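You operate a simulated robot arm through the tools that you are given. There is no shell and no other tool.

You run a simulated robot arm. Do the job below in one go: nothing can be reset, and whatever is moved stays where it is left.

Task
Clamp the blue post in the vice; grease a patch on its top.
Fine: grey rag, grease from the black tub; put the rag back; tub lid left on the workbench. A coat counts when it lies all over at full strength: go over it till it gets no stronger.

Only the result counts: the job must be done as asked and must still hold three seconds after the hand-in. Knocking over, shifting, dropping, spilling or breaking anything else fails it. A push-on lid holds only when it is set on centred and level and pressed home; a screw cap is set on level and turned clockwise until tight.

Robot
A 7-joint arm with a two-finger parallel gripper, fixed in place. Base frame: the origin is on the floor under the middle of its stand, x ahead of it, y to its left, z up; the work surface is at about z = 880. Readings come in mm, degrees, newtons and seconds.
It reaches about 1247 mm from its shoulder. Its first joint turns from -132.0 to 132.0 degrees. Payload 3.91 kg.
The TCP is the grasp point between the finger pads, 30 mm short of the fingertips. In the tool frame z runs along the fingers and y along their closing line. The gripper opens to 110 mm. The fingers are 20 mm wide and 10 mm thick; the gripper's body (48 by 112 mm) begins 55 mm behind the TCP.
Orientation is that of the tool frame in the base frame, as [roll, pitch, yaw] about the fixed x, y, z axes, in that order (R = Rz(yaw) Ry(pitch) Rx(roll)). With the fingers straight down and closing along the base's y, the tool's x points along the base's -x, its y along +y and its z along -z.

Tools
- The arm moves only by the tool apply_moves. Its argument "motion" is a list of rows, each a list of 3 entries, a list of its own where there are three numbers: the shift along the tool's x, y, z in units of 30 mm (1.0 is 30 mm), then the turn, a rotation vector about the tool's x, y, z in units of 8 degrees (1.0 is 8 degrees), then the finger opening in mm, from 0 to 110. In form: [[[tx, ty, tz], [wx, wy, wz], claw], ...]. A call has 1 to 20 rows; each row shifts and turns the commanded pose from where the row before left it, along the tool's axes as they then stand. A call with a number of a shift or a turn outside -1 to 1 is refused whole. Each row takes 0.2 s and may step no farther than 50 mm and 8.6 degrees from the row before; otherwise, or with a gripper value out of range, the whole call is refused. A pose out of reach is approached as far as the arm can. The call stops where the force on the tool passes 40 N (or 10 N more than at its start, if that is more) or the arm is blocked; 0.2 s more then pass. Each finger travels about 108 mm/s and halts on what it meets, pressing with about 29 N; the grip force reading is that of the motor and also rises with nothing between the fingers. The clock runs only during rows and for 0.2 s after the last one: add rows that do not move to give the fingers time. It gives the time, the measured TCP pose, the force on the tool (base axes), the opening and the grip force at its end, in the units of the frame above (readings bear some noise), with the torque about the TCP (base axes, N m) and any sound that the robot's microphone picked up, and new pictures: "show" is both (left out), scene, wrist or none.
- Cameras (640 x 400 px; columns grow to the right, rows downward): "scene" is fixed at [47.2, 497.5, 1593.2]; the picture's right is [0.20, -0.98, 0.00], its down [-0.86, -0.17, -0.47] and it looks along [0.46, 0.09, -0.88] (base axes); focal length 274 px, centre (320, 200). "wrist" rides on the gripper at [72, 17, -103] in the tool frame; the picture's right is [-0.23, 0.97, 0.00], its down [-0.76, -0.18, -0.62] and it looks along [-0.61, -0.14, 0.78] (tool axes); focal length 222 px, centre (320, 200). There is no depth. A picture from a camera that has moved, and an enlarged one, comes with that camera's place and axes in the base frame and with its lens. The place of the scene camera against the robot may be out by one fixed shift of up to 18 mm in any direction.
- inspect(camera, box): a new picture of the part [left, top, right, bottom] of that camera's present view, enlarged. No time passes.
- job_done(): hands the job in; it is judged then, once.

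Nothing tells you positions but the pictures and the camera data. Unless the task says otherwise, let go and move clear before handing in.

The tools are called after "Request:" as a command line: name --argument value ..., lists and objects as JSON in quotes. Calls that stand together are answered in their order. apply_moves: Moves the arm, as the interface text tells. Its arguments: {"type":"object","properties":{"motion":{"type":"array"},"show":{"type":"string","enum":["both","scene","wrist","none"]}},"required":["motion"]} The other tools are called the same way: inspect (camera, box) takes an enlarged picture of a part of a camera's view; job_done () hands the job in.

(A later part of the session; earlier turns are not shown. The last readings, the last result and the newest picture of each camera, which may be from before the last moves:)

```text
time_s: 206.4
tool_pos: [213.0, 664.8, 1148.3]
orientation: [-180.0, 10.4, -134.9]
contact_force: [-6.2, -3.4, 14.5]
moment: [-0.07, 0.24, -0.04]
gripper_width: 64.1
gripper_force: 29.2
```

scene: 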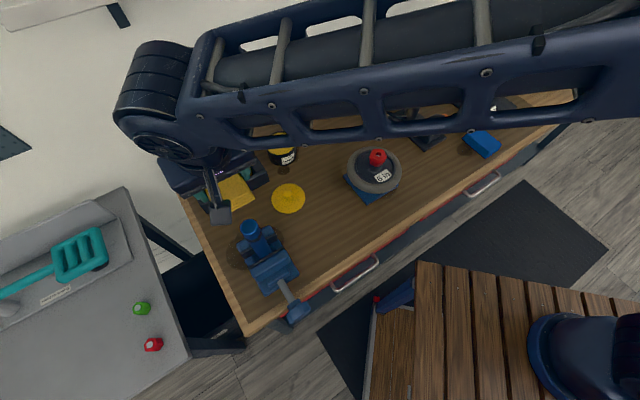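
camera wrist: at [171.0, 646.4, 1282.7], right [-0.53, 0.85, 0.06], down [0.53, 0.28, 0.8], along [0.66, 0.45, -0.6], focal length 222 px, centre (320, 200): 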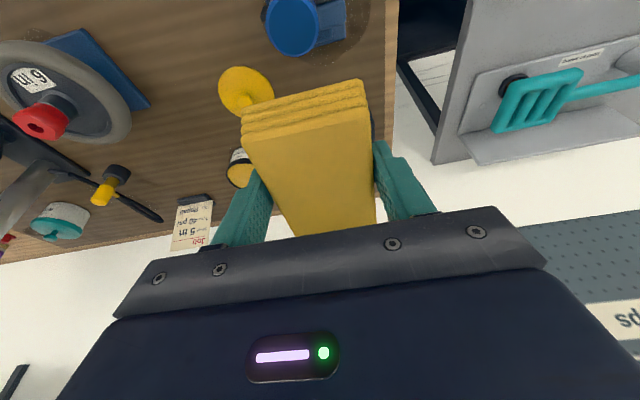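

Request:
apply_moves --motion '[[[-0.06, 0, -0.33], [0, 0, 0], 40], [[-0.123, 0, -0.655], [0, 0, 0], 40], [[-0.123, 0, -0.655], [0, 0, 0], 40], [[-0.868, 0, 0.163], [0, 0, 0], 40], [[-0.868, 0, 0.163], [0, 0, 0], 40], [[0, 0, 0], [0, 0, 0], 40]]' --show "wrist"

Request:
inspect --camera "scene" --box '[230, 212, 278, 242]'

Request:
inspect --camera "wrist" --box '[240, 0, 400, 100]'

```text
time_s: 207.8
tool_pos: [252.0, 703.1, 1197.1]
orientation: [180.0, 10.6, -135.1]
contact_force: [0.0, 0.0, 0.1]
moment: [-0.01, 0.02, 0.02]
gripper_width: 64.1
gripper_force: 29.4
camera wrist: at [175.5, 651.8, 1285.6], right [-0.53, 0.85, 0.04], down [0.58, 0.32, 0.75], along [0.62, 0.42, -0.66], focal length 222 px, centre (320, 200)
```

wrist: 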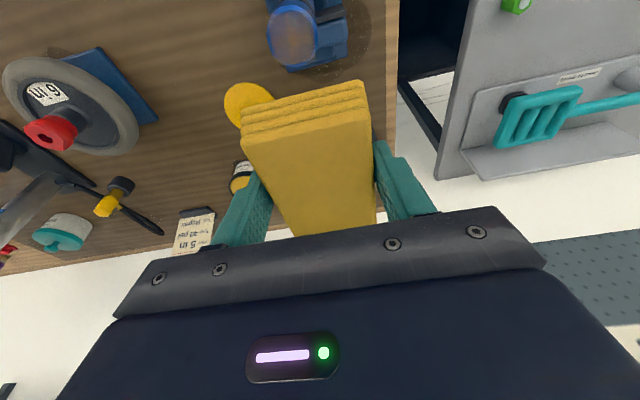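

```text
13.33 times, centred on (254, 227) of scene
camera zoom: at [47.2, 497.5, 1593.2], right [0.2, -0.98, 0.0], down [-0.86, -0.17, -0.47], along [0.46, 0.09, -0.88], focal length 3651 px, centre (1200, -160)
```

zoom: 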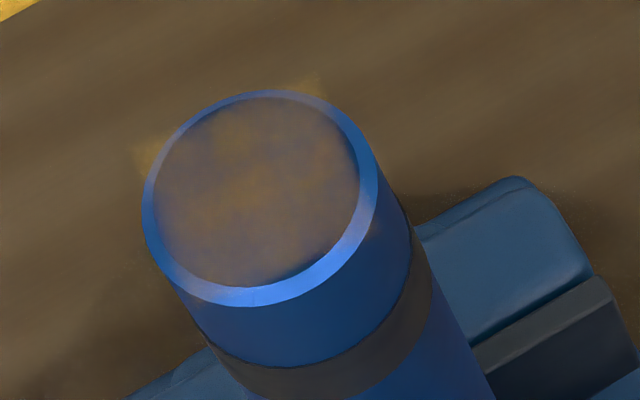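

```text
4.00 times, centred on (320, 50) of wrist
camera zoom: at [175.5, 651.8, 1285.6], right [-0.53, 0.85, 0.04], down [0.58, 0.32, 0.75], along [0.62, 0.42, -0.66], focal length 888 px, centre (320, 800)
```

zoom: 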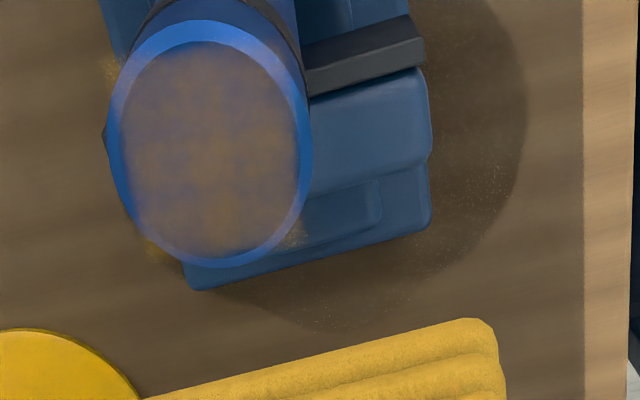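

Level contact plus rubbing works: a coat of grease is now showing on the top and the post is still in place. I'll go back and keep going over it.

Request:
apply_moves --motion '[[[0.868, 0, -0.163], [0, 0, 0], 40], [[0.868, 0, -0.163], [0, 0, 0], 40], [[0.123, 0, 0.655], [0, 0, 0], 40], [[0.123, 0, 0.655], [0, 0, 0], 40], [[0.055, 0, 0.305], [0, 0, 0], 40], [[0, 0, 0], [0, 0, 0], 40]]' --show "none"

```text
time_s: 209.2
tool_pos: [213.7, 666.2, 1148.0]
orientation: [180.0, 10.5, -135.1]
contact_force: [-0.4, -0.1, -0.5]
moment: [0.03, -0.02, 0.0]
gripper_width: 64.2
gripper_force: 29.0
```

Request:
apply_moves --motion '[[[0.0061, 0, 0.0328], [0, 0, 0], 40], [[0, 0, 0], [0, 0, 0], 40]]' --show "none"

```text
time_s: 209.8
tool_pos: [213.6, 667.2, 1148.2]
orientation: [180.0, 10.5, -135.2]
contact_force: [1.1, -0.5, -0.4]
moment: [0.0, -0.01, -0.01]
gripper_width: 64.2
gripper_force: 28.9
```

Request:
apply_moves --motion '[[[0.0061, 0, 0.0328], [0, 0, 0], 40], [[0, 0, 0], [0, 0, 0], 40]]' --show "none"

Request:
apply_moves --motion '[[[0.0037, 0, 0.0197], [0, 0, 0], 40], [[0, 0, 0], [0, 0, 0], 40]]' --show "none"

```text
time_s: 210.4
tool_pos: [214.2, 665.9, 1145.9]
orientation: [179.9, 10.5, -135.1]
contact_force: [0.3, 0.7, 10.2]
moment: [0.01, -0.02, -0.01]
gripper_width: 64.1
gripper_force: 29.4
```

```text
time_s: 211.0
tool_pos: [214.0, 665.8, 1147.6]
orientation: [-180.0, 10.7, -135.2]
contact_force: [0.4, 1.6, 14.3]
moment: [0.0, 0.03, -0.01]
gripper_width: 64.2
gripper_force: 28.6
```

Request:
apply_moves --motion '[[[0, 0.2, 0], [0, 0, 0], 40], [[-0.197, 0, 0.0368], [0, 0, 0], 40], [[0, -0.2, 0], [0, 0, 0], 40], [[0, -0.2, 0], [0, 0, 0], 40], [[0.197, 0, -0.0368], [0, 0, 0], 40], [[0.197, 0, -0.0368], [0, 0, 0], 40], [[0, 0.2, 0], [0, 0, 0], 40], [[0, 0.2, 0], [0, 0, 0], 40], [[-0.197, 0, 0.0368], [0, 0, 0], 40], [[0, -0.2, 0], [0, 0, 0], 40], [[0, 0.2, 0], [0, 0, 0], 40], [[-0.197, 0, 0.0368], [0, 0, 0], 40], [[0, -0.2, 0], [0, 0, 0], 40], [[0, -0.2, 0], [0, 0, 0], 40], [[0.197, 0, -0.0368], [0, 0, 0], 40], [[0.197, 0, -0.0368], [0, 0, 0], 40], [[0, 0.2, 0], [0, 0, 0], 40], [[0, 0.2, 0], [0, 0, 0], 40], [[-0.197, 0, 0.0368], [0, 0, 0], 40], [[0, -0.2, 0], [0, 0, 0], 40]]' --show "none"

Request:
apply_moves --motion '[[[-0.06, 0, -0.33], [0, 0, 0], 40], [[-0.123, 0, -0.655], [0, 0, 0], 40], [[-0.123, 0, -0.655], [0, 0, 0], 40], [[-0.868, 0, 0.163], [0, 0, 0], 40], [[-0.868, 0, 0.163], [0, 0, 0], 40], [[0, 0, 0], [0, 0, 0], 40]]' --show "wrist"

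Request:
inspect --camera "scene" --box '[230, 212, 278, 242]'

Request:
inspect --camera "wrist" --box '[240, 0, 400, 100]'

```text
time_s: 215.2
tool_pos: [212.2, 665.4, 1147.1]
orientation: [-179.9, 10.5, -135.1]
contact_force: [-6.2, -3.1, 13.5]
moment: [-0.2, 0.28, -0.01]
gripper_width: 63.7
gripper_force: 29.3
```

```text
time_s: 216.6
tool_pos: [253.1, 704.0, 1194.2]
orientation: [180.0, 10.4, -135.1]
contact_force: [0.8, 0.1, -0.4]
moment: [-0.01, 0.0, -0.01]
gripper_width: 64.3
gripper_force: 29.2
camera wrist: at [176.6, 651.5, 1282.7], right [-0.53, 0.85, 0.04], down [0.58, 0.32, 0.75], along [0.62, 0.42, -0.66], focal length 222 px, centre (320, 200)
```

wrist: 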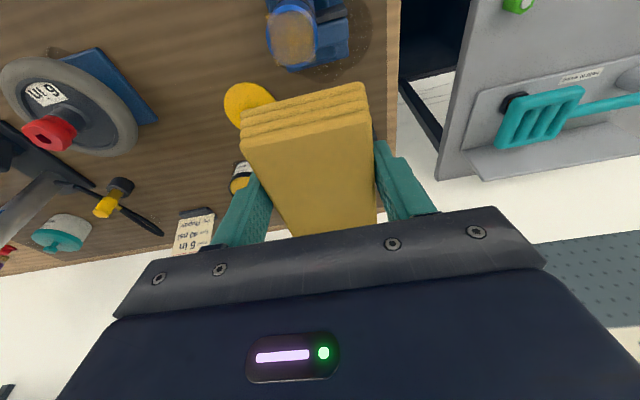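

```text
13.33 times, centred on (254, 227) of scene
camera zoom: at [47.2, 497.5, 1593.2], right [0.2, -0.98, 0.0], down [-0.86, -0.17, -0.47], along [0.46, 0.09, -0.88], focal length 3651 px, centre (1200, -160)
```

zoom: 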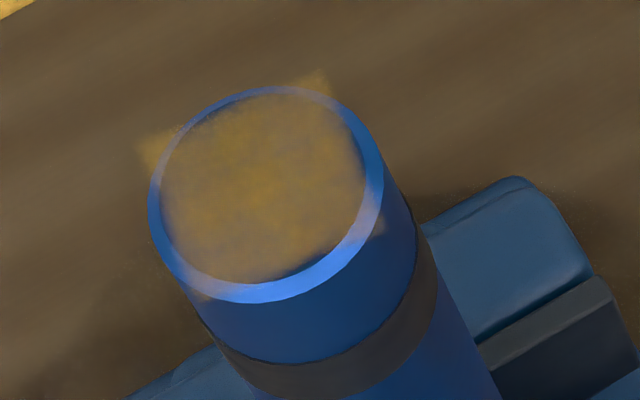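

```text
4.00 times, centred on (320, 50) of wrist
camera zoom: at [176.6, 651.5, 1282.7], right [-0.53, 0.85, 0.04], down [0.58, 0.32, 0.75], along [0.62, 0.42, -0.66], focal length 888 px, centre (320, 800)
```

zoom: 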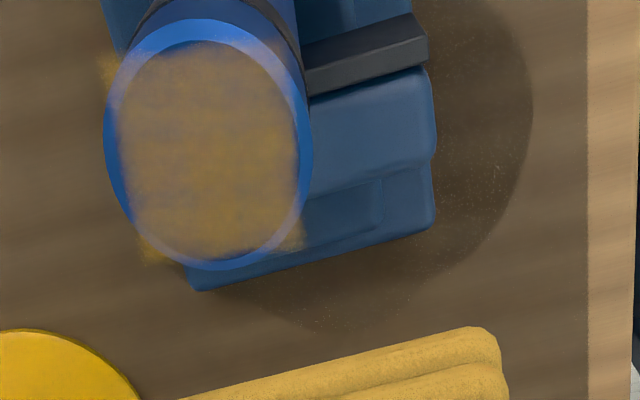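

The coat is getting stronger. I'll continue with more passes.

Request:
apply_moves --motion '[[[0.868, 0, -0.163], [0, 0, 0], 40], [[0.868, 0, -0.163], [0, 0, 0], 40], [[0.123, 0, 0.655], [0, 0, 0], 40], [[0.123, 0, 0.655], [0, 0, 0], 40], [[0.055, 0, 0.3], [0, 0, 0], 40], [[0, 0, 0], [0, 0, 0], 40]]' --show "none"

Request:
apply_moves --motion '[[[0.0061, 0, 0.0328], [0, 0, 0], 40], [[0, 0, 0], [0, 0, 0], 40]]' --show "none"

```text
time_s: 218.0
tool_pos: [214.8, 666.9, 1147.4]
orientation: [180.0, 10.6, -135.1]
contact_force: [0.6, 0.5, -1.1]
moment: [0.03, 0.0, -0.02]
gripper_width: 64.0
gripper_force: 29.0
```

```text
time_s: 218.6
tool_pos: [214.3, 666.2, 1146.9]
orientation: [-180.0, 10.5, -135.0]
contact_force: [-0.2, -0.1, -0.7]
moment: [0.02, 0.0, -0.01]
gripper_width: 64.2
gripper_force: 28.9
```

Request:
apply_moves --motion '[[[0.0061, 0, 0.0328], [0, 0, 0], 40], [[0, 0, 0], [0, 0, 0], 40]]' --show "none"

Request:
apply_moves --motion '[[[0.0046, 0, 0.0246], [0, 0, 0], 40], [[0, 0, 0], [0, 0, 0], 40]]' --show "none"

```text
time_s: 219.2
tool_pos: [214.4, 666.3, 1144.9]
orientation: [-180.0, 10.5, -135.2]
contact_force: [0.6, 0.3, 1.9]
moment: [-0.02, 0.02, 0.03]
gripper_width: 64.1
gripper_force: 29.3
```

```text
time_s: 219.8
tool_pos: [215.2, 664.9, 1145.3]
orientation: [-180.0, 10.6, -135.2]
contact_force: [0.9, 1.7, 15.1]
moment: [-0.05, 0.05, -0.02]
gripper_width: 64.2
gripper_force: 29.4
```

Request:
apply_moves --motion '[[[0, 0.2, 0], [0, 0, 0], 40], [[-0.197, 0, 0.0368], [0, 0, 0], 40], [[0, -0.2, 0], [0, 0, 0], 40], [[0, -0.2, 0], [0, 0, 0], 40], [[0.197, 0, -0.0368], [0, 0, 0], 40], [[0.197, 0, -0.0368], [0, 0, 0], 40], [[0, 0.2, 0], [0, 0, 0], 40], [[0, 0.2, 0], [0, 0, 0], 40], [[-0.197, 0, 0.0368], [0, 0, 0], 40], [[0, -0.2, 0], [0, 0, 0], 40], [[0, 0.2, 0], [0, 0, 0], 40], [[-0.197, 0, 0.0368], [0, 0, 0], 40], [[0, -0.2, 0], [0, 0, 0], 40], [[0, -0.2, 0], [0, 0, 0], 40], [[0.197, 0, -0.0368], [0, 0, 0], 40], [[0.197, 0, -0.0368], [0, 0, 0], 40], [[0, 0.2, 0], [0, 0, 0], 40], [[0, 0.2, 0], [0, 0, 0], 40], [[-0.197, 0, 0.0368], [0, 0, 0], 40], [[0, -0.2, 0], [0, 0, 0], 40]]' --show "none"

Request:
apply_moves --motion '[[[-0.06, 0, -0.33], [0, 0, 0], 40], [[-0.123, 0, -0.655], [0, 0, 0], 40], [[-0.123, 0, -0.655], [0, 0, 0], 40], [[-0.868, 0, 0.163], [0, 0, 0], 40], [[-0.868, 0, 0.163], [0, 0, 0], 40], [[0, 0, 0], [0, 0, 0], 40]]' --show "wrist"

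Request:
inspect --camera "scene" --box '[230, 212, 278, 242]'

Request:
inspect --camera "wrist" --box '[240, 0, 400, 100]'

```text
time_s: 224.0
tool_pos: [214.0, 665.1, 1143.9]
orientation: [-180.0, 10.6, -135.0]
contact_force: [-0.3, 0.5, -0.3]
moment: [0.01, -0.01, -0.03]
gripper_width: 64.5
gripper_force: 29.1
```

```text
time_s: 225.4
tool_pos: [250.3, 702.9, 1195.9]
orientation: [-180.0, 10.5, -135.1]
contact_force: [-0.3, 0.5, 0.1]
moment: [-0.01, -0.01, -0.02]
gripper_width: 64.4
gripper_force: 29.4
camera wrist: at [173.9, 651.0, 1283.5], right [-0.53, 0.85, 0.04], down [0.58, 0.32, 0.75], along [0.62, 0.42, -0.66], focal length 222 px, centre (320, 200)
```

wrist: 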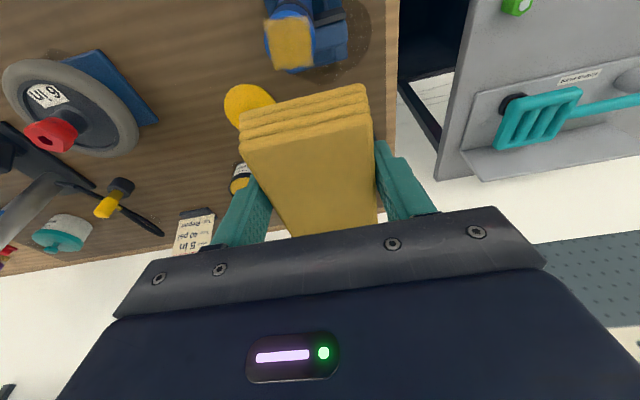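

```text
13.33 times, centred on (254, 227) of scene
camera zoom: at [47.2, 497.5, 1593.2], right [0.2, -0.98, 0.0], down [-0.86, -0.17, -0.47], along [0.46, 0.09, -0.88], focal length 3651 px, centre (1200, -160)
```

zoom: 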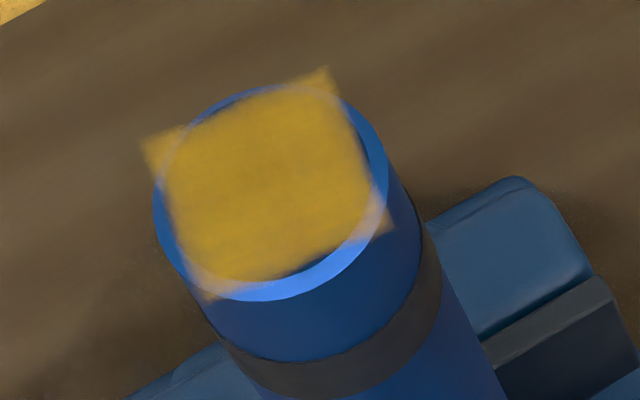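

```text
4.00 times, centred on (320, 50) of wrist
camera zoom: at [173.9, 651.0, 1283.5], right [-0.53, 0.85, 0.04], down [0.58, 0.32, 0.75], along [0.62, 0.42, -0.66], focal length 888 px, centre (320, 800)
```

zoom: 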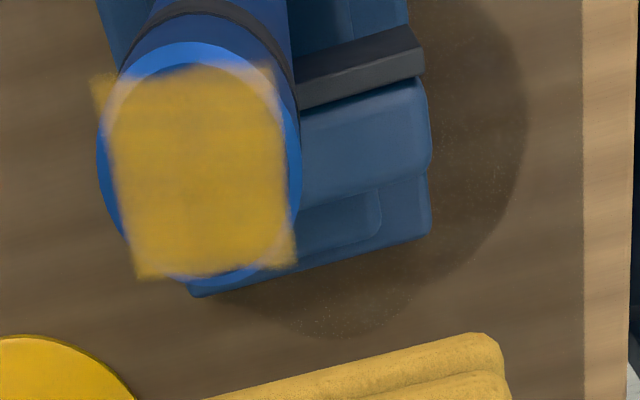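

The patch is nearly solid now. I'll do another set of passes to be sure it reaches full strength all over.

Request:
apply_moves --motion '[[[0.868, 0, -0.163], [0, 0, 0], 40], [[0.868, 0, -0.163], [0, 0, 0], 40], [[0.123, 0, 0.655], [0, 0, 0], 40], [[0.123, 0, 0.655], [0, 0, 0], 40], [[0.06, 0, 0.33], [0, 0, 0], 40], [[0, 0, 0], [0, 0, 0], 40]]' --show "none"

Request:
apply_moves --motion '[[[0.0046, 0, 0.0246], [0, 0, 0], 40], [[0, 0, 0], [0, 0, 0], 40]]' --show "none"

```text
time_s: 226.8
tool_pos: [213.3, 666.0, 1143.8]
orientation: [-180.0, 10.4, -135.1]
contact_force: [0.2, 0.6, 0.2]
moment: [-0.01, 0.0, -0.01]
gripper_width: 64.3
gripper_force: 29.5
```

```text
time_s: 227.4
tool_pos: [214.2, 665.5, 1144.4]
orientation: [-179.9, 10.5, -135.1]
contact_force: [-0.2, -0.7, 0.7]
moment: [-0.01, 0.0, -0.02]
gripper_width: 64.4
gripper_force: 28.8
```

Request:
apply_moves --motion '[[[0.0046, 0, 0.0246], [0, 0, 0], 40], [[0, 0, 0], [0, 0, 0], 40]]' --show "none"

Request:
apply_moves --motion '[[[0.0046, 0, 0.0246], [0, 0, 0], 40], [[0, 0, 0], [0, 0, 0], 40]]' --show "none"

```text
time_s: 228.0
tool_pos: [213.8, 665.6, 1143.5]
orientation: [-179.9, 10.6, -135.2]
contact_force: [-0.7, 0.6, 7.6]
moment: [0.02, -0.05, -0.03]
gripper_width: 64.1
gripper_force: 28.6
```

```text
time_s: 228.6
tool_pos: [213.8, 665.4, 1142.5]
orientation: [179.9, 10.6, -135.1]
contact_force: [-0.3, 0.5, 24.3]
moment: [-0.1, -0.01, 0.01]
gripper_width: 64.2
gripper_force: 29.4
```

Request:
apply_moves --motion '[[[-0.003, 0, -0.016], [0, 0, 0], 40], [[0, 0.2, 0], [0, 0, 0], 40], [[-0.197, 0, 0.0368], [0, 0, 0], 40], [[0, -0.2, 0], [0, 0, 0], 40], [[0, -0.15, 0], [0, 0, 0], 40], [[0.197, 0, -0.0368], [0, 0, 0], 40], [[0.197, 0, -0.0368], [0, 0, 0], 40], [[0, 0.15, 0], [0, 0, 0], 40], [[0, 0.2, 0], [0, 0, 0], 40], [[-0.197, 0, 0.0368], [0, 0, 0], 40], [[0, -0.2, 0], [0, 0, 0], 40], [[0, 0.2, 0], [0, 0, 0], 40], [[-0.197, 0, 0.0368], [0, 0, 0], 40], [[0, -0.2, 0], [0, 0, 0], 40], [[0, -0.15, 0], [0, 0, 0], 40], [[0.197, 0, -0.0368], [0, 0, 0], 40], [[0.197, 0, -0.0368], [0, 0, 0], 40], [[0, 0.15, 0], [0, 0, 0], 40], [[0, 0.2, 0], [0, 0, 0], 40], [[-0.197, 0, 0.0368], [0, 0, 0], 40]]' --show "none"

Request:
apply_moves --motion '[[[-0.06, 0, -0.33], [0, 0, 0], 40], [[-0.123, 0, -0.655], [0, 0, 0], 40], [[-0.123, 0, -0.655], [0, 0, 0], 40], [[-0.868, 0, 0.163], [0, 0, 0], 40], [[-0.868, 0, 0.163], [0, 0, 0], 40], [[0, 0, 0], [0, 0, 0], 40]]' --show "wrist"

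Request:
inspect --camera "scene" --box '[230, 212, 278, 242]'

Request:
inspect --camera "wrist" --box '[240, 0, 400, 100]'

```text
time_s: 232.8
tool_pos: [209.7, 668.3, 1142.4]
orientation: [-179.9, 10.5, -135.0]
contact_force: [-0.2, -2.5, 15.6]
moment: [-0.13, -0.26, -0.02]
gripper_width: 64.1
gripper_force: 28.7
```

```text
time_s: 234.2
tool_pos: [248.3, 708.4, 1192.8]
orientation: [-180.0, 10.5, -135.0]
contact_force: [0.0, -0.9, 0.5]
moment: [-0.01, -0.02, -0.02]
gripper_width: 63.9
gripper_force: 28.6
camera wrist: at [171.3, 656.6, 1281.6], right [-0.53, 0.85, 0.04], down [0.58, 0.32, 0.75], along [0.62, 0.42, -0.66], focal length 222 px, centre (320, 200)
```

wrist: 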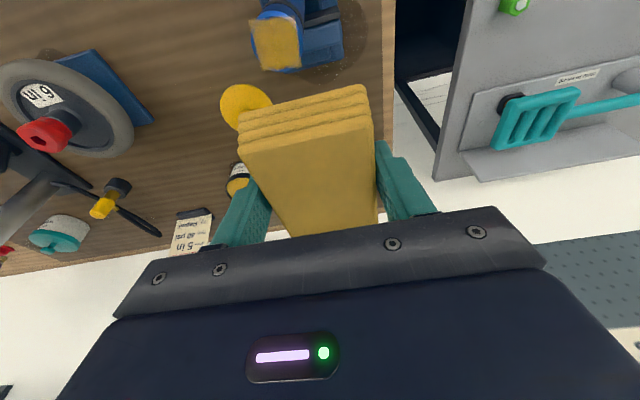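

```text
13.33 times, centred on (254, 227) of scene
camera zoom: at [47.2, 497.5, 1593.2], right [0.2, -0.98, 0.0], down [-0.86, -0.17, -0.47], along [0.46, 0.09, -0.88], focal length 3651 px, centre (1200, -160)
```

zoom: 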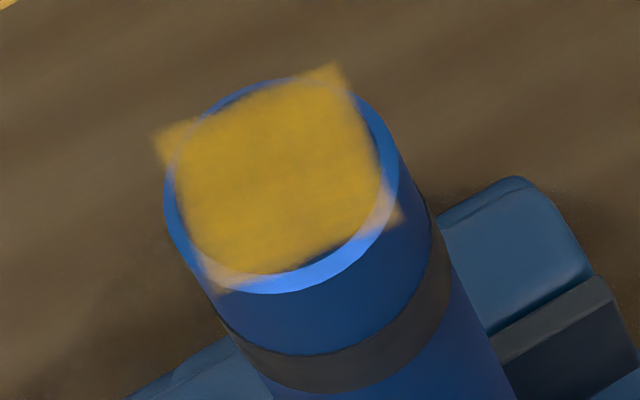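

```text
4.00 times, centred on (320, 50) of wrist
camera zoom: at [171.3, 656.6, 1281.6], right [-0.53, 0.85, 0.04], down [0.58, 0.32, 0.75], along [0.62, 0.42, -0.66], focal length 888 px, centre (320, 800)
```

zoom: 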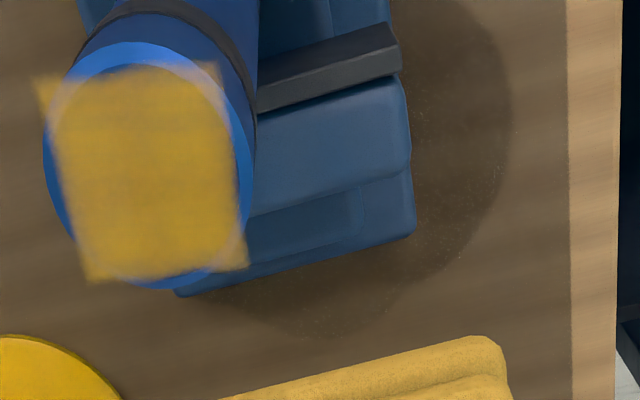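

Request:
inspect --camera "scene" --box '[220, 210, 316, 270]'

Request:
inspect --camera "scene" --box '[230, 230, 294, 270]'

```text
6.67 times, centred on (268, 240) of scene
camera zoom: at [47.2, 497.5, 1593.2], right [0.2, -0.98, 0.0], down [-0.86, -0.17, -0.47], along [0.46, 0.09, -0.88], focal length 1826 px, centre (667, -67)
```

zoom: 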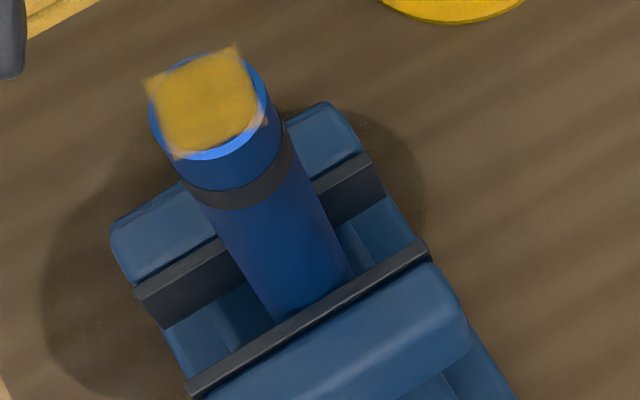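

```text
10.00 times, centred on (262, 250) of scene
camera zoom: at [47.2, 497.5, 1593.2], right [0.2, -0.98, 0.0], down [-0.86, -0.17, -0.47], along [0.46, 0.09, -0.88], focal length 2738 px, centre (900, -300)
```

zoom: 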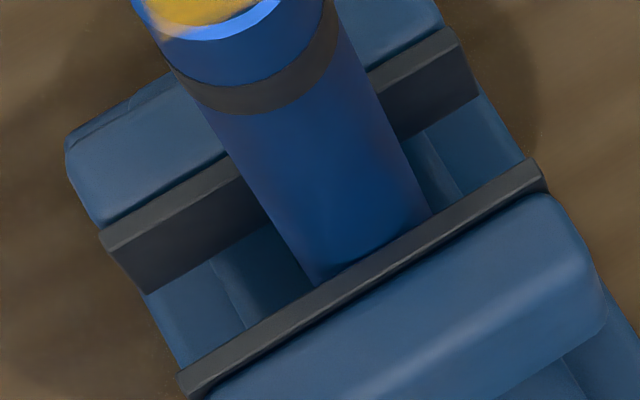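

The post only slid about 4 mm along the jaw faces and is still upright between them. I'll do one more set of passes and compare the coat strength.

Request:
apply_moves --motion '[[[0.868, 0, -0.163], [0, 0, 0], 40], [[0.868, -0.1, -0.163], [0, 0, 0], 40], [[0.123, 0, 0.655], [0, 0, 0], 40], [[0.123, 0, 0.655], [0, 0, 0], 40], [[0.056, 0, 0.31], [0, 0, 0], 40], [[0, 0, 0], [0, 0, 0], 40]]' --show "none"

Request:
apply_moves --motion '[[[0.0046, 0, 0.0246], [0, 0, 0], 40], [[0, 0, 0], [0, 0, 0], 40]]' --show "none"

```text
time_s: 235.6
tool_pos: [213.1, 668.4, 1144.1]
orientation: [-179.9, 10.5, -135.0]
contact_force: [0.6, 0.2, -0.5]
moment: [0.0, -0.02, 0.01]
gripper_width: 64.1
gripper_force: 29.0
```

```text
time_s: 236.2
tool_pos: [212.2, 667.7, 1143.4]
orientation: [180.0, 10.5, -135.1]
contact_force: [0.8, 0.7, 0.1]
moment: [0.02, -0.01, 0.01]
gripper_width: 64.2
gripper_force: 29.3
```

Request:
apply_moves --motion '[[[0, -0.2, 0], [0, 0, 0], 40], [[0.0046, 0, 0.0246], [0, 0, 0], 40], [[0, 0, 0], [0, 0, 0], 40]]' --show "none"

Request:
apply_moves --motion '[[[0.0046, 0, 0.0246], [0, 0, 0], 40], [[0, 0, 0], [0, 0, 0], 40]]' --show "none"

```text
time_s: 237.0
tool_pos: [215.9, 663.1, 1143.6]
orientation: [-180.0, 10.4, -135.1]
contact_force: [-0.2, 0.0, -0.6]
moment: [0.03, -0.02, -0.01]
gripper_width: 64.3
gripper_force: 28.7
```

```text
time_s: 237.6
tool_pos: [215.2, 662.8, 1141.7]
orientation: [-180.0, 10.5, -135.0]
contact_force: [1.2, 1.1, 10.4]
moment: [0.1, -0.08, 0.01]
gripper_width: 64.3
gripper_force: 29.6
```

Request:
apply_moves --motion '[[[0, 0.2, 0], [0, 0, 0], 40], [[-0.197, 0, 0.0368], [0, 0, 0], 40], [[0, -0.2, 0], [0, 0, 0], 40], [[0, -0.2, 0], [0, 0, 0], 40], [[0.197, 0, -0.0368], [0, 0, 0], 40], [[0.197, 0, -0.0368], [0, 0, 0], 40], [[0, 0.2, 0], [0, 0, 0], 40], [[0, 0.2, 0], [0, 0, 0], 40], [[-0.197, 0, 0.0368], [0, 0, 0], 40], [[0.004, -0.2, 0.018], [0, 0, 0], 40], [[0, 0.2, 0], [0, 0, 0], 40], [[-0.197, 0, 0.0368], [0, 0, 0], 40], [[0, -0.2, 0], [0, 0, 0], 40], [[0, -0.2, 0], [0, 0, 0], 40], [[0.197, 0, -0.0368], [0, 0, 0], 40], [[0.197, 0, -0.0368], [0, 0, 0], 40], [[0, 0.2, 0], [0, 0, 0], 40], [[0, 0.2, 0], [0, 0, 0], 40], [[-0.197, 0, 0.0368], [0, 0, 0], 40]]' --show "none"

Request:
apply_moves --motion '[[[-0.06, 0, -0.33], [0, 0, 0], 40], [[-0.123, 0, -0.655], [0, 0, 0], 40], [[-0.123, 0, -0.655], [0, 0, 0], 40], [[-0.868, 0, 0.163], [0, 0, 0], 40], [[-0.868, 0, 0.163], [0, 0, 0], 40], [[0, 0, 0], [0, 0, 0], 40]]' --show "wrist"

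Request:
inspect --camera "scene" --box '[230, 212, 278, 242]'

Request:
inspect --camera "wrist" --box '[240, 0, 400, 100]'

```text
time_s: 241.6
tool_pos: [212.2, 668.2, 1141.3]
orientation: [-179.9, 10.5, -135.1]
contact_force: [0.1, -2.0, 18.6]
moment: [-0.19, -0.27, -0.03]
gripper_width: 64.1
gripper_force: 29.2
```

```text
time_s: 243.0
tool_pos: [250.2, 703.9, 1187.8]
orientation: [-180.0, 10.5, -135.2]
contact_force: [-0.4, -0.8, -0.4]
moment: [0.01, -0.01, -0.01]
gripper_width: 64.2
gripper_force: 29.5
camera wrist: at [174.1, 652.9, 1276.5], right [-0.53, 0.85, 0.04], down [0.58, 0.32, 0.75], along [0.62, 0.42, -0.66], focal length 222 px, centre (320, 200)
```

wrist: 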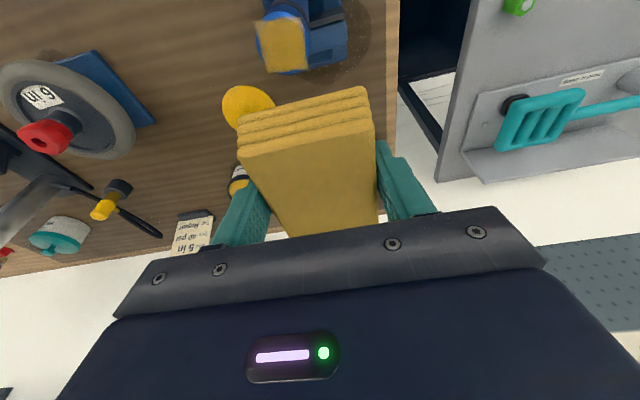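

```text
13.33 times, centred on (254, 227) of scene
camera zoom: at [47.2, 497.5, 1593.2], right [0.2, -0.98, 0.0], down [-0.86, -0.17, -0.47], along [0.46, 0.09, -0.88], focal length 3651 px, centre (1200, -160)
```

zoom: 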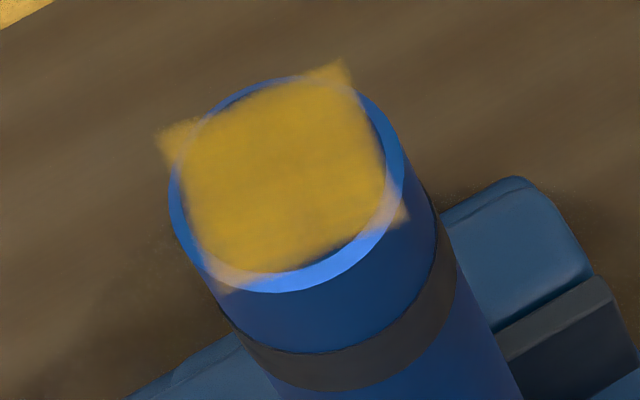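

```text
4.00 times, centred on (320, 50) of wrist
camera zoom: at [174.1, 652.9, 1276.5], right [-0.53, 0.85, 0.04], down [0.58, 0.32, 0.75], along [0.62, 0.42, -0.66], focal length 888 px, centre (320, 800)
```

zoom: 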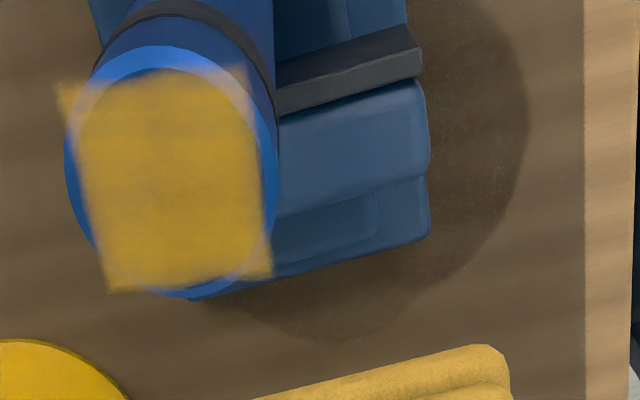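

The coat looked the same on the last two passes, but the rag is paler now. To be sure the coat is at full strength I'll re-load the rag with a gentle dip and go over it once more.

Request:
apply_moves --motion '[[[0, 0, 0], [0, -0.766, 0], 40], [[0, 0, 0], [0, -0.766, 0], 40], [[0, 0, 0], [0, -0.766, 0], 40], [[0, 0, 0], [0, -0.766, 0], 40], [[-0.761, -0.744, 0.533], [0, 0, 0], 40], [[-0.761, -0.744, 0.533], [0, 0, 0], 40], [[-0.761, -0.744, 0.533], [0, 0, 0], 40], [[-0.761, -0.744, 0.533], [0, 0, 0], 40], [[-0.761, -0.744, 0.533], [0, 0, 0], 40], [[-0.761, -0.744, 0.533], [0, 0, 0], 40], [[-0.761, -0.744, 0.533], [0, 0, 0], 40], [[-0.761, -0.744, 0.533], [0, 0, 0], 40], [[-0.761, -0.744, 0.533], [0, 0, 0], 40], [[0.6125, 0, 0.873], [0, 0, 0], 40], [[0.6125, 0, 0.873], [0, 0, 0], 40], [[0.6125, 0, 0.873], [0, 0, 0], 40], [[0.6125, 0, 0.873], [0, 0, 0], 40], [[0, 0, 0], [0, 0, 0], 40]]'

Request:
inspect --camera "wrist" --box '[200, 0, 440, 150]'

Request:
inspect --camera "scene" --box '[230, 100, 342, 170]'

Request:
inspect --camera "scene" --box '[220, 205, 316, 265]'

```text
time_s: 246.8
tool_pos: [570.0, 738.6, 1062.2]
orientation: [180.0, 34.9, -135.1]
contact_force: [0.2, 0.3, -0.6]
moment: [0.05, 0.04, 0.01]
gripper_width: 64.1
gripper_force: 29.5
camera wrist: at [472.2, 668.3, 1104.4], right [-0.55, 0.82, 0.13], down [0.31, 0.06, 0.95], along [0.77, 0.57, -0.29], focal length 222 px, centre (320, 200)
```

scene: 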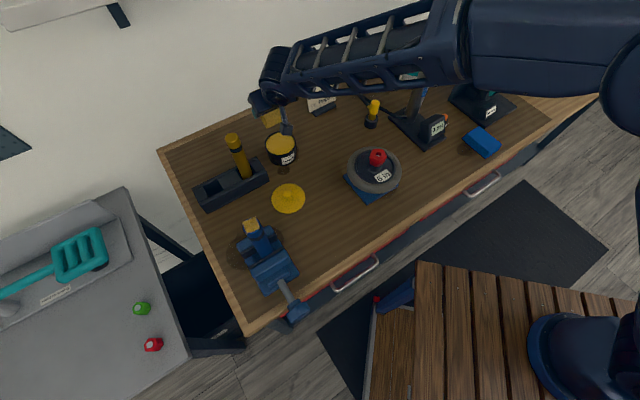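
wrist: 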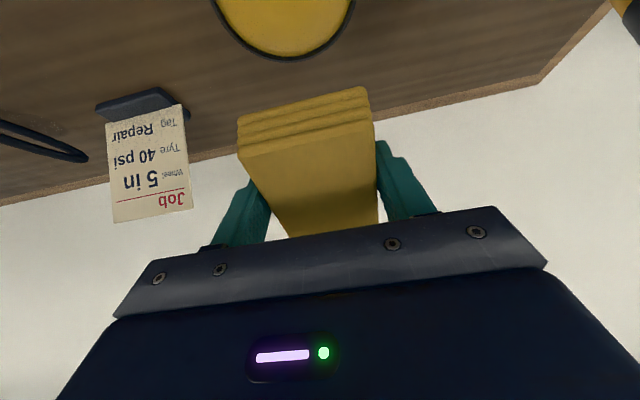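

```text
2.67 times, centred on (320, 75) of wrist
camera zoom: at [472.2, 668.3, 1104.4], right [-0.55, 0.82, 0.13], down [0.31, 0.06, 0.95], along [0.77, 0.57, -0.29], focal length 592 px, centre (320, 533)
```

zoom: 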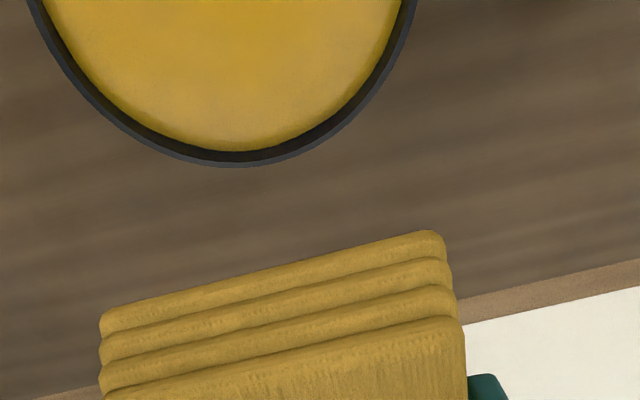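

```text
5.71 times, centred on (286, 135) of scene
camera zoom: at [47.2, 497.5, 1593.2], right [0.2, -0.98, 0.0], down [-0.86, -0.17, -0.47], along [0.46, 0.09, -0.88], focal length 1565 px, centre (514, 571)
```

zoom: 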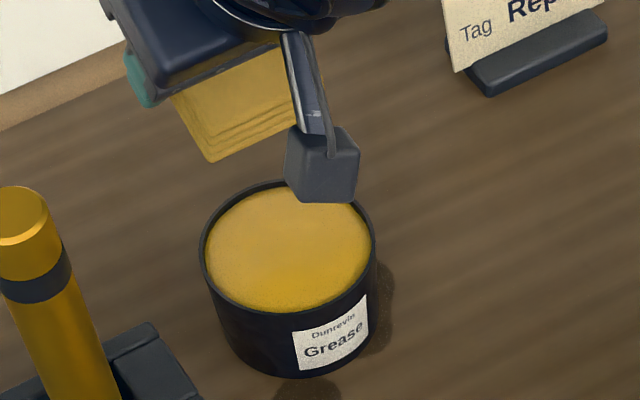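

```text
6.67 times, centred on (268, 235) of scene
camera zoom: at [47.2, 497.5, 1593.2], right [0.2, -0.98, 0.0], down [-0.86, -0.17, -0.47], along [0.46, 0.09, -0.88], focal length 1826 px, centre (667, -33)
```

zoom: 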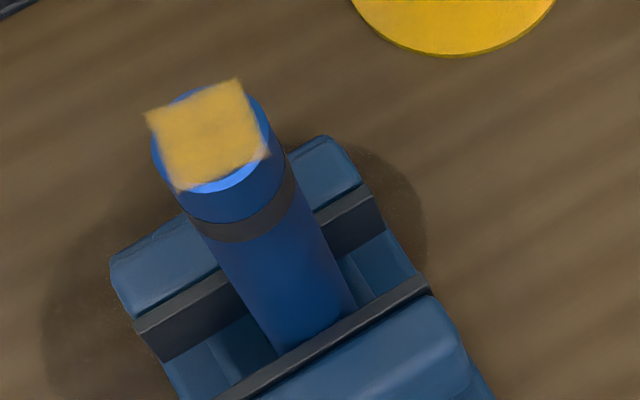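

Request:
apply_moves --motion '[[[0.526, 0, 0.75], [0, 0, 0], 40], [[0.526, 0, 0.75], [0, 0, 0], 40], [[0, 0, 0], [0, 0, 0], 40]]' --show "wrist"

Request:
inspect --camera "wrist" --box '[200, 0, 440, 150]'

```text
time_s: 247.6
tool_pos: [569.2, 741.0, 1008.0]
orientation: [179.9, 35.1, -135.0]
contact_force: [0.3, -0.4, 0.2]
moment: [0.04, 0.02, 0.01]
gripper_width: 64.1
gripper_force: 29.4
camera wrist: at [472.4, 668.5, 1049.7], right [-0.56, 0.82, 0.13], down [0.31, 0.06, 0.95], along [0.77, 0.57, -0.29], focal length 222 px, centre (320, 200)
```

wrist: 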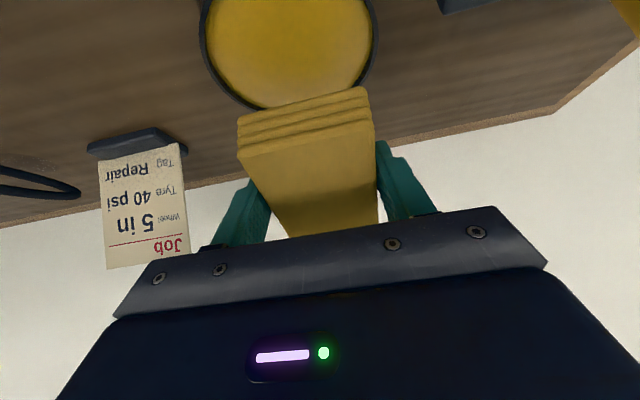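

```text
2.67 times, centred on (320, 75) of wrist
camera zoom: at [472.4, 668.5, 1049.7], right [-0.56, 0.82, 0.13], down [0.31, 0.06, 0.95], along [0.77, 0.57, -0.29], focal length 592 px, centre (320, 533)
```

zoom: 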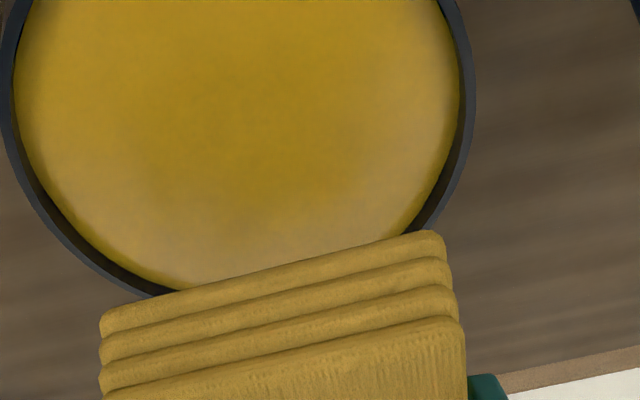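

Request:
apply_moves --motion '[[[0.0765, -0.04, 0.109], [0, 0, 0], 40], [[0.0765, 0, 0.109], [0, 0, 0], 40], [[0.0765, 0, 0.109], [0, 0, 0], 40], [[0, 0, 0], [0, 0, 0], 40]]' --show "none"

Request:
apply_moves --motion '[[[0.0383, 0, 0.0546], [0, 0, 0], 40], [[0.0383, 0, 0.0546], [0, 0, 0], 40], [[0, 0, 0], [0, 0, 0], 40]]' --show "wrist"

```text
time_s: 248.6
tool_pos: [569.0, 740.1, 995.0]
orientation: [-180.0, 35.0, -135.1]
contact_force: [0.1, 1.1, -0.4]
moment: [-0.02, 0.0, 0.02]
gripper_width: 64.4
gripper_force: 29.3
```

```text
time_s: 249.4
tool_pos: [570.1, 739.1, 991.5]
orientation: [179.9, 35.0, -135.1]
contact_force: [0.1, 0.4, -0.2]
moment: [0.0, 0.02, 0.01]
gripper_width: 64.4
gripper_force: 28.8
camera wrist: at [473.0, 667.6, 1034.0], right [-0.56, 0.82, 0.13], down [0.31, 0.06, 0.95], along [0.77, 0.57, -0.29], focal length 222 px, centre (320, 200)
```

wrist: 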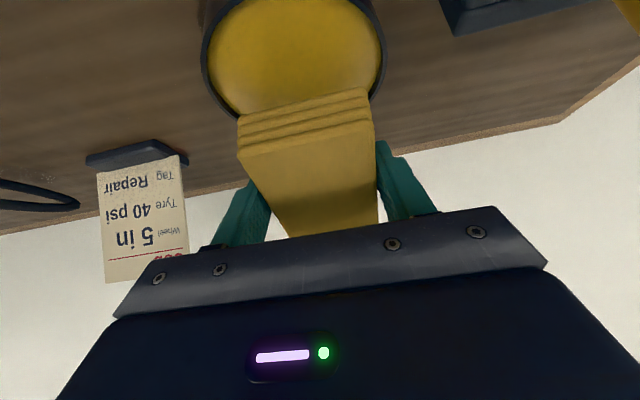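

Request:
apply_moves --motion '[[[0.0383, 0, 0.0546], [0, 0, 0], 40], [[0.0383, 0, 0.0546], [0, 0, 0], 40], [[0, 0, 0], [0, 0, 0], 40]]' --show "none"

Request:
apply_moves --motion '[[[0.0383, 0, 0.0546], [0, 0, 0], 40], [[0.0383, 0, 0.0546], [0, 0, 0], 40], [[0, 0, 0], [0, 0, 0], 40]]' --show "wrist"

```text
time_s: 250.2
tool_pos: [570.6, 738.9, 988.1]
orientation: [-180.0, 35.0, -135.1]
contact_force: [0.3, -0.4, -0.2]
moment: [-0.01, 0.01, -0.02]
gripper_width: 64.2
gripper_force: 29.6
```

```text
time_s: 251.0
tool_pos: [569.6, 738.6, 983.1]
orientation: [180.0, 34.9, -135.0]
contact_force: [0.0, 0.2, -1.2]
moment: [-0.03, -0.01, 0.0]
gripper_width: 64.2
gripper_force: 28.7
camera wrist: at [473.2, 667.5, 1026.2], right [-0.56, 0.82, 0.13], down [0.31, 0.06, 0.95], along [0.77, 0.57, -0.29], focal length 222 px, centre (320, 200)
```

wrist: 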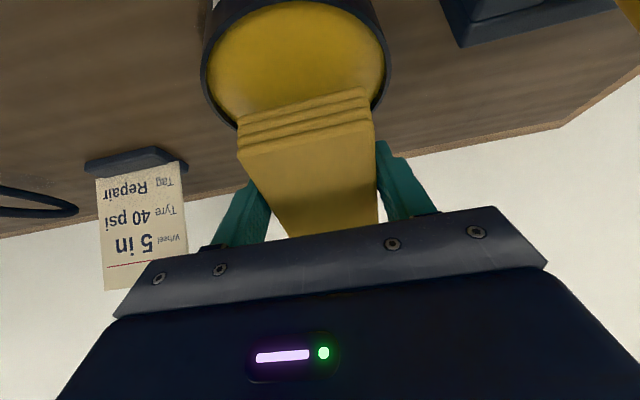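

Request:
apply_moves --motion '[[[0, 0, 0], [0, -0.5, 0], 40], [[0, 0, 0], [0, -0.5, 0], 40], [[0, 0, 0], [0, 0, 0], 40]]' --show "wrist"

```text
time_s: 251.8
tool_pos: [570.8, 738.4, 984.0]
orientation: [180.0, 43.1, -135.1]
contact_force: [-0.2, 0.7, -0.1]
moment: [0.0, 0.02, -0.03]
gripper_width: 64.7
gripper_force: 29.4
camera wrist: at [470.3, 663.6, 1009.4], right [-0.57, 0.81, 0.15], down [0.22, -0.03, 0.98], along [0.79, 0.59, -0.16], focal length 222 px, centre (320, 200)
```

wrist: 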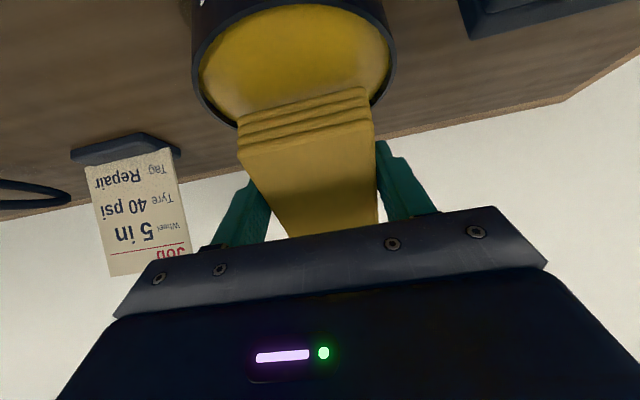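

Request:
apply_moves --motion '[[[0.0455, 0, 0.0487], [0, 0, 0], 40], [[0.0455, 0, 0.0487], [0, 0, 0], 40], [[0, 0, 0], [0, 0, 0], 40]]' --show "none"

Request:
apply_moves --motion '[[[0.0455, 0, 0.0487], [0, 0, 0], 40], [[0, 0, 0], [0, 0, 0], 40]]' --show "wrist"

Request:
inspect --camera "wrist" --box '[200, 0, 440, 150]'

```text
time_s: 252.6
tool_pos: [570.4, 738.9, 981.5]
orientation: [180.0, 43.1, -135.2]
contact_force: [0.8, 0.3, 20.6]
moment: [-0.35, 0.37, 0.01]
gripper_width: 64.3
gripper_force: 29.0
```

```text
time_s: 253.2
tool_pos: [570.8, 739.1, 978.7]
orientation: [180.0, 43.2, -135.1]
contact_force: [6.5, 10.2, 28.0]
moment: [-0.16, 0.25, -0.04]
gripper_width: 64.2
gripper_force: 29.0
camera wrist: at [470.0, 663.8, 1004.9], right [-0.57, 0.81, 0.16], down [0.22, -0.04, 0.98], along [0.79, 0.59, -0.15], focal length 222 px, centre (320, 200)
```

wrist: 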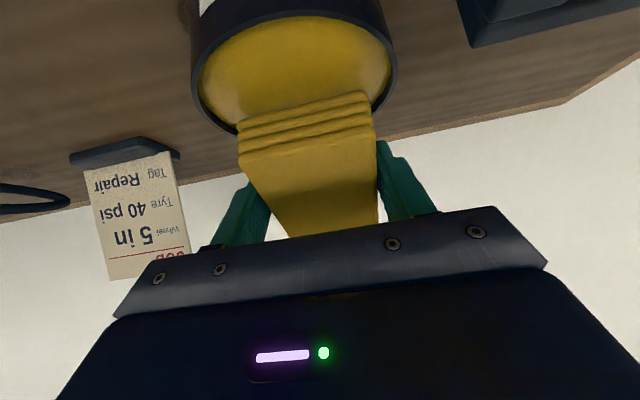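

```text
2.67 times, centred on (320, 75) of wrist
camera zoom: at [470.0, 663.8, 1004.9], right [-0.57, 0.81, 0.16], down [0.22, -0.04, 0.98], along [0.79, 0.59, -0.15], focal length 592 px, centre (320, 533)
```

zoom: 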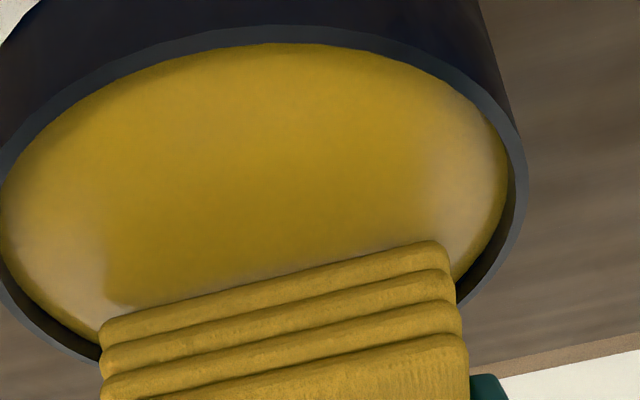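

Request:
apply_moves --motion '[[[-0.341, 0, -0.366], [0, 0, 0], 40], [[-0.682, 0, -0.731], [0, 0, 0], 40], [[-0.682, 0, -0.731], [0, 0, 0], 40], [[-0.5, 0, -0.6], [0, 0, 0], 40], [[0, 0, 0], [0, 0, 0], 40]]'

Request:
inspect --camera "scene" --box '[230, 100, 342, 170]'

Request:
inspect --camera "wrist" --box '[200, 0, 440, 150]'

```text
time_s: 254.4
tool_pos: [567.2, 737.8, 1074.4]
orientation: [-179.9, 43.2, -135.1]
contact_force: [-0.3, -0.4, -0.8]
moment: [0.0, -0.01, 0.02]
gripper_width: 64.1
gripper_force: 29.1
camera wrist: at [467.7, 663.0, 1100.6], right [-0.57, 0.81, 0.15], down [0.22, -0.03, 0.98], along [0.79, 0.59, -0.16], focal length 222 px, centre (320, 200)
```

scene: 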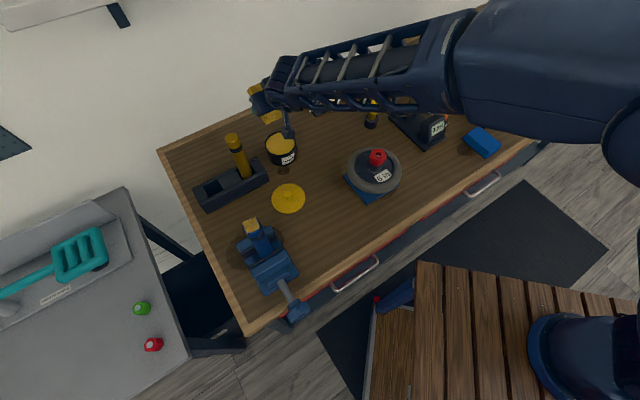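
wrist: 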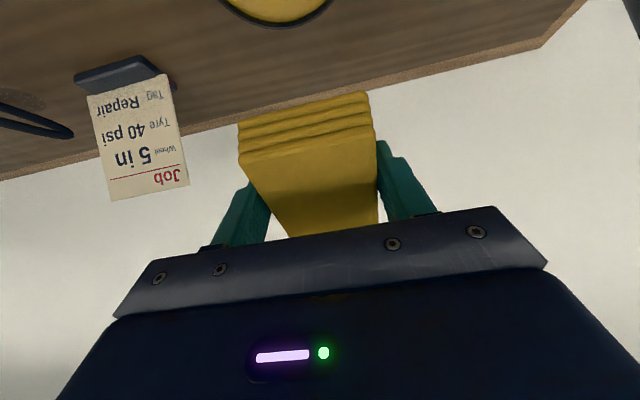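

```text
5.71 times, centred on (286, 135) of scene
camera zoom: at [47.2, 497.5, 1593.2], right [0.2, -0.98, 0.0], down [-0.86, -0.17, -0.47], along [0.46, 0.09, -0.88], focal length 1565 px, centre (514, 571)
```

zoom: 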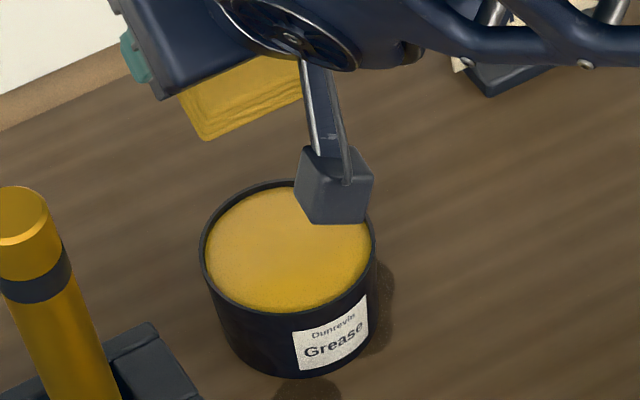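

```text
2.67 times, centred on (320, 75) of wrist
camera zoom: at [467.7, 663.0, 1100.6], right [-0.57, 0.81, 0.15], down [0.22, -0.03, 0.98], along [0.79, 0.59, -0.16], focal length 592 px, centre (320, 533)
```

zoom: 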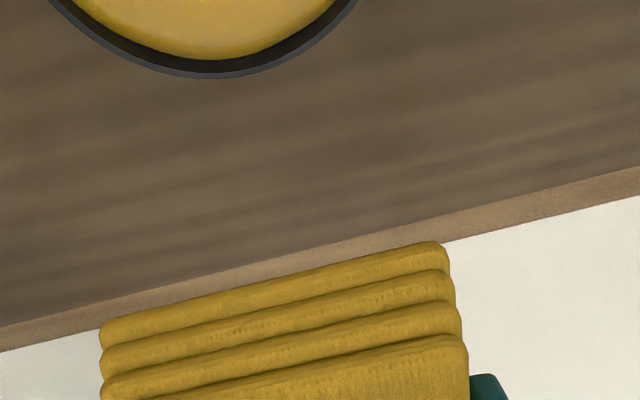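

The rag is fully loaded again and the tub hasn't moved. I'll measure the rag's tilt in the grip before going back.

Request:
inspect --camera "wrist" --box '[240, 150, 400, 250]'

Request:
inspect --camera "wrist" --box '[230, 80, 390, 180]'

```text
4.00 times, centred on (320, 200) of wrist
camera zoom: at [467.7, 663.0, 1100.6], right [-0.57, 0.81, 0.15], down [0.22, -0.03, 0.98], along [0.79, 0.59, -0.16], focal length 888 px, centre (320, 200)
```

zoom: 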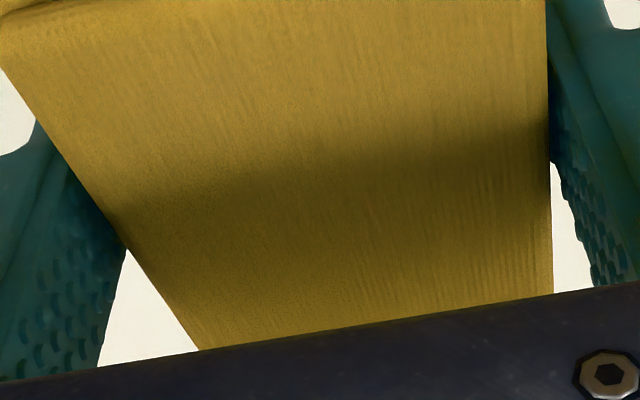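

```text
4.00 times, centred on (310, 130) of wrist
camera zoom: at [467.7, 663.0, 1100.6], right [-0.57, 0.81, 0.15], down [0.22, -0.03, 0.98], along [0.79, 0.59, -0.16], focal length 888 px, centre (360, 480)
```

zoom: 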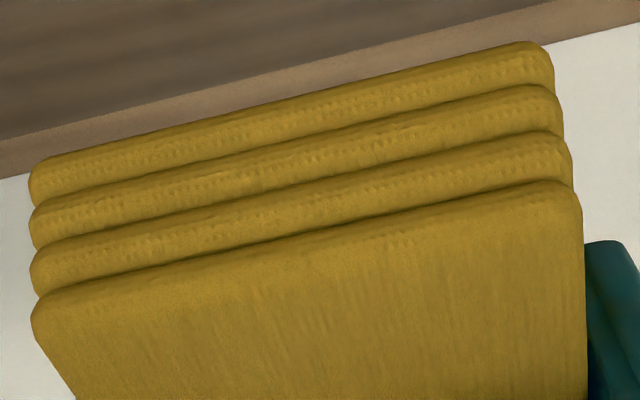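

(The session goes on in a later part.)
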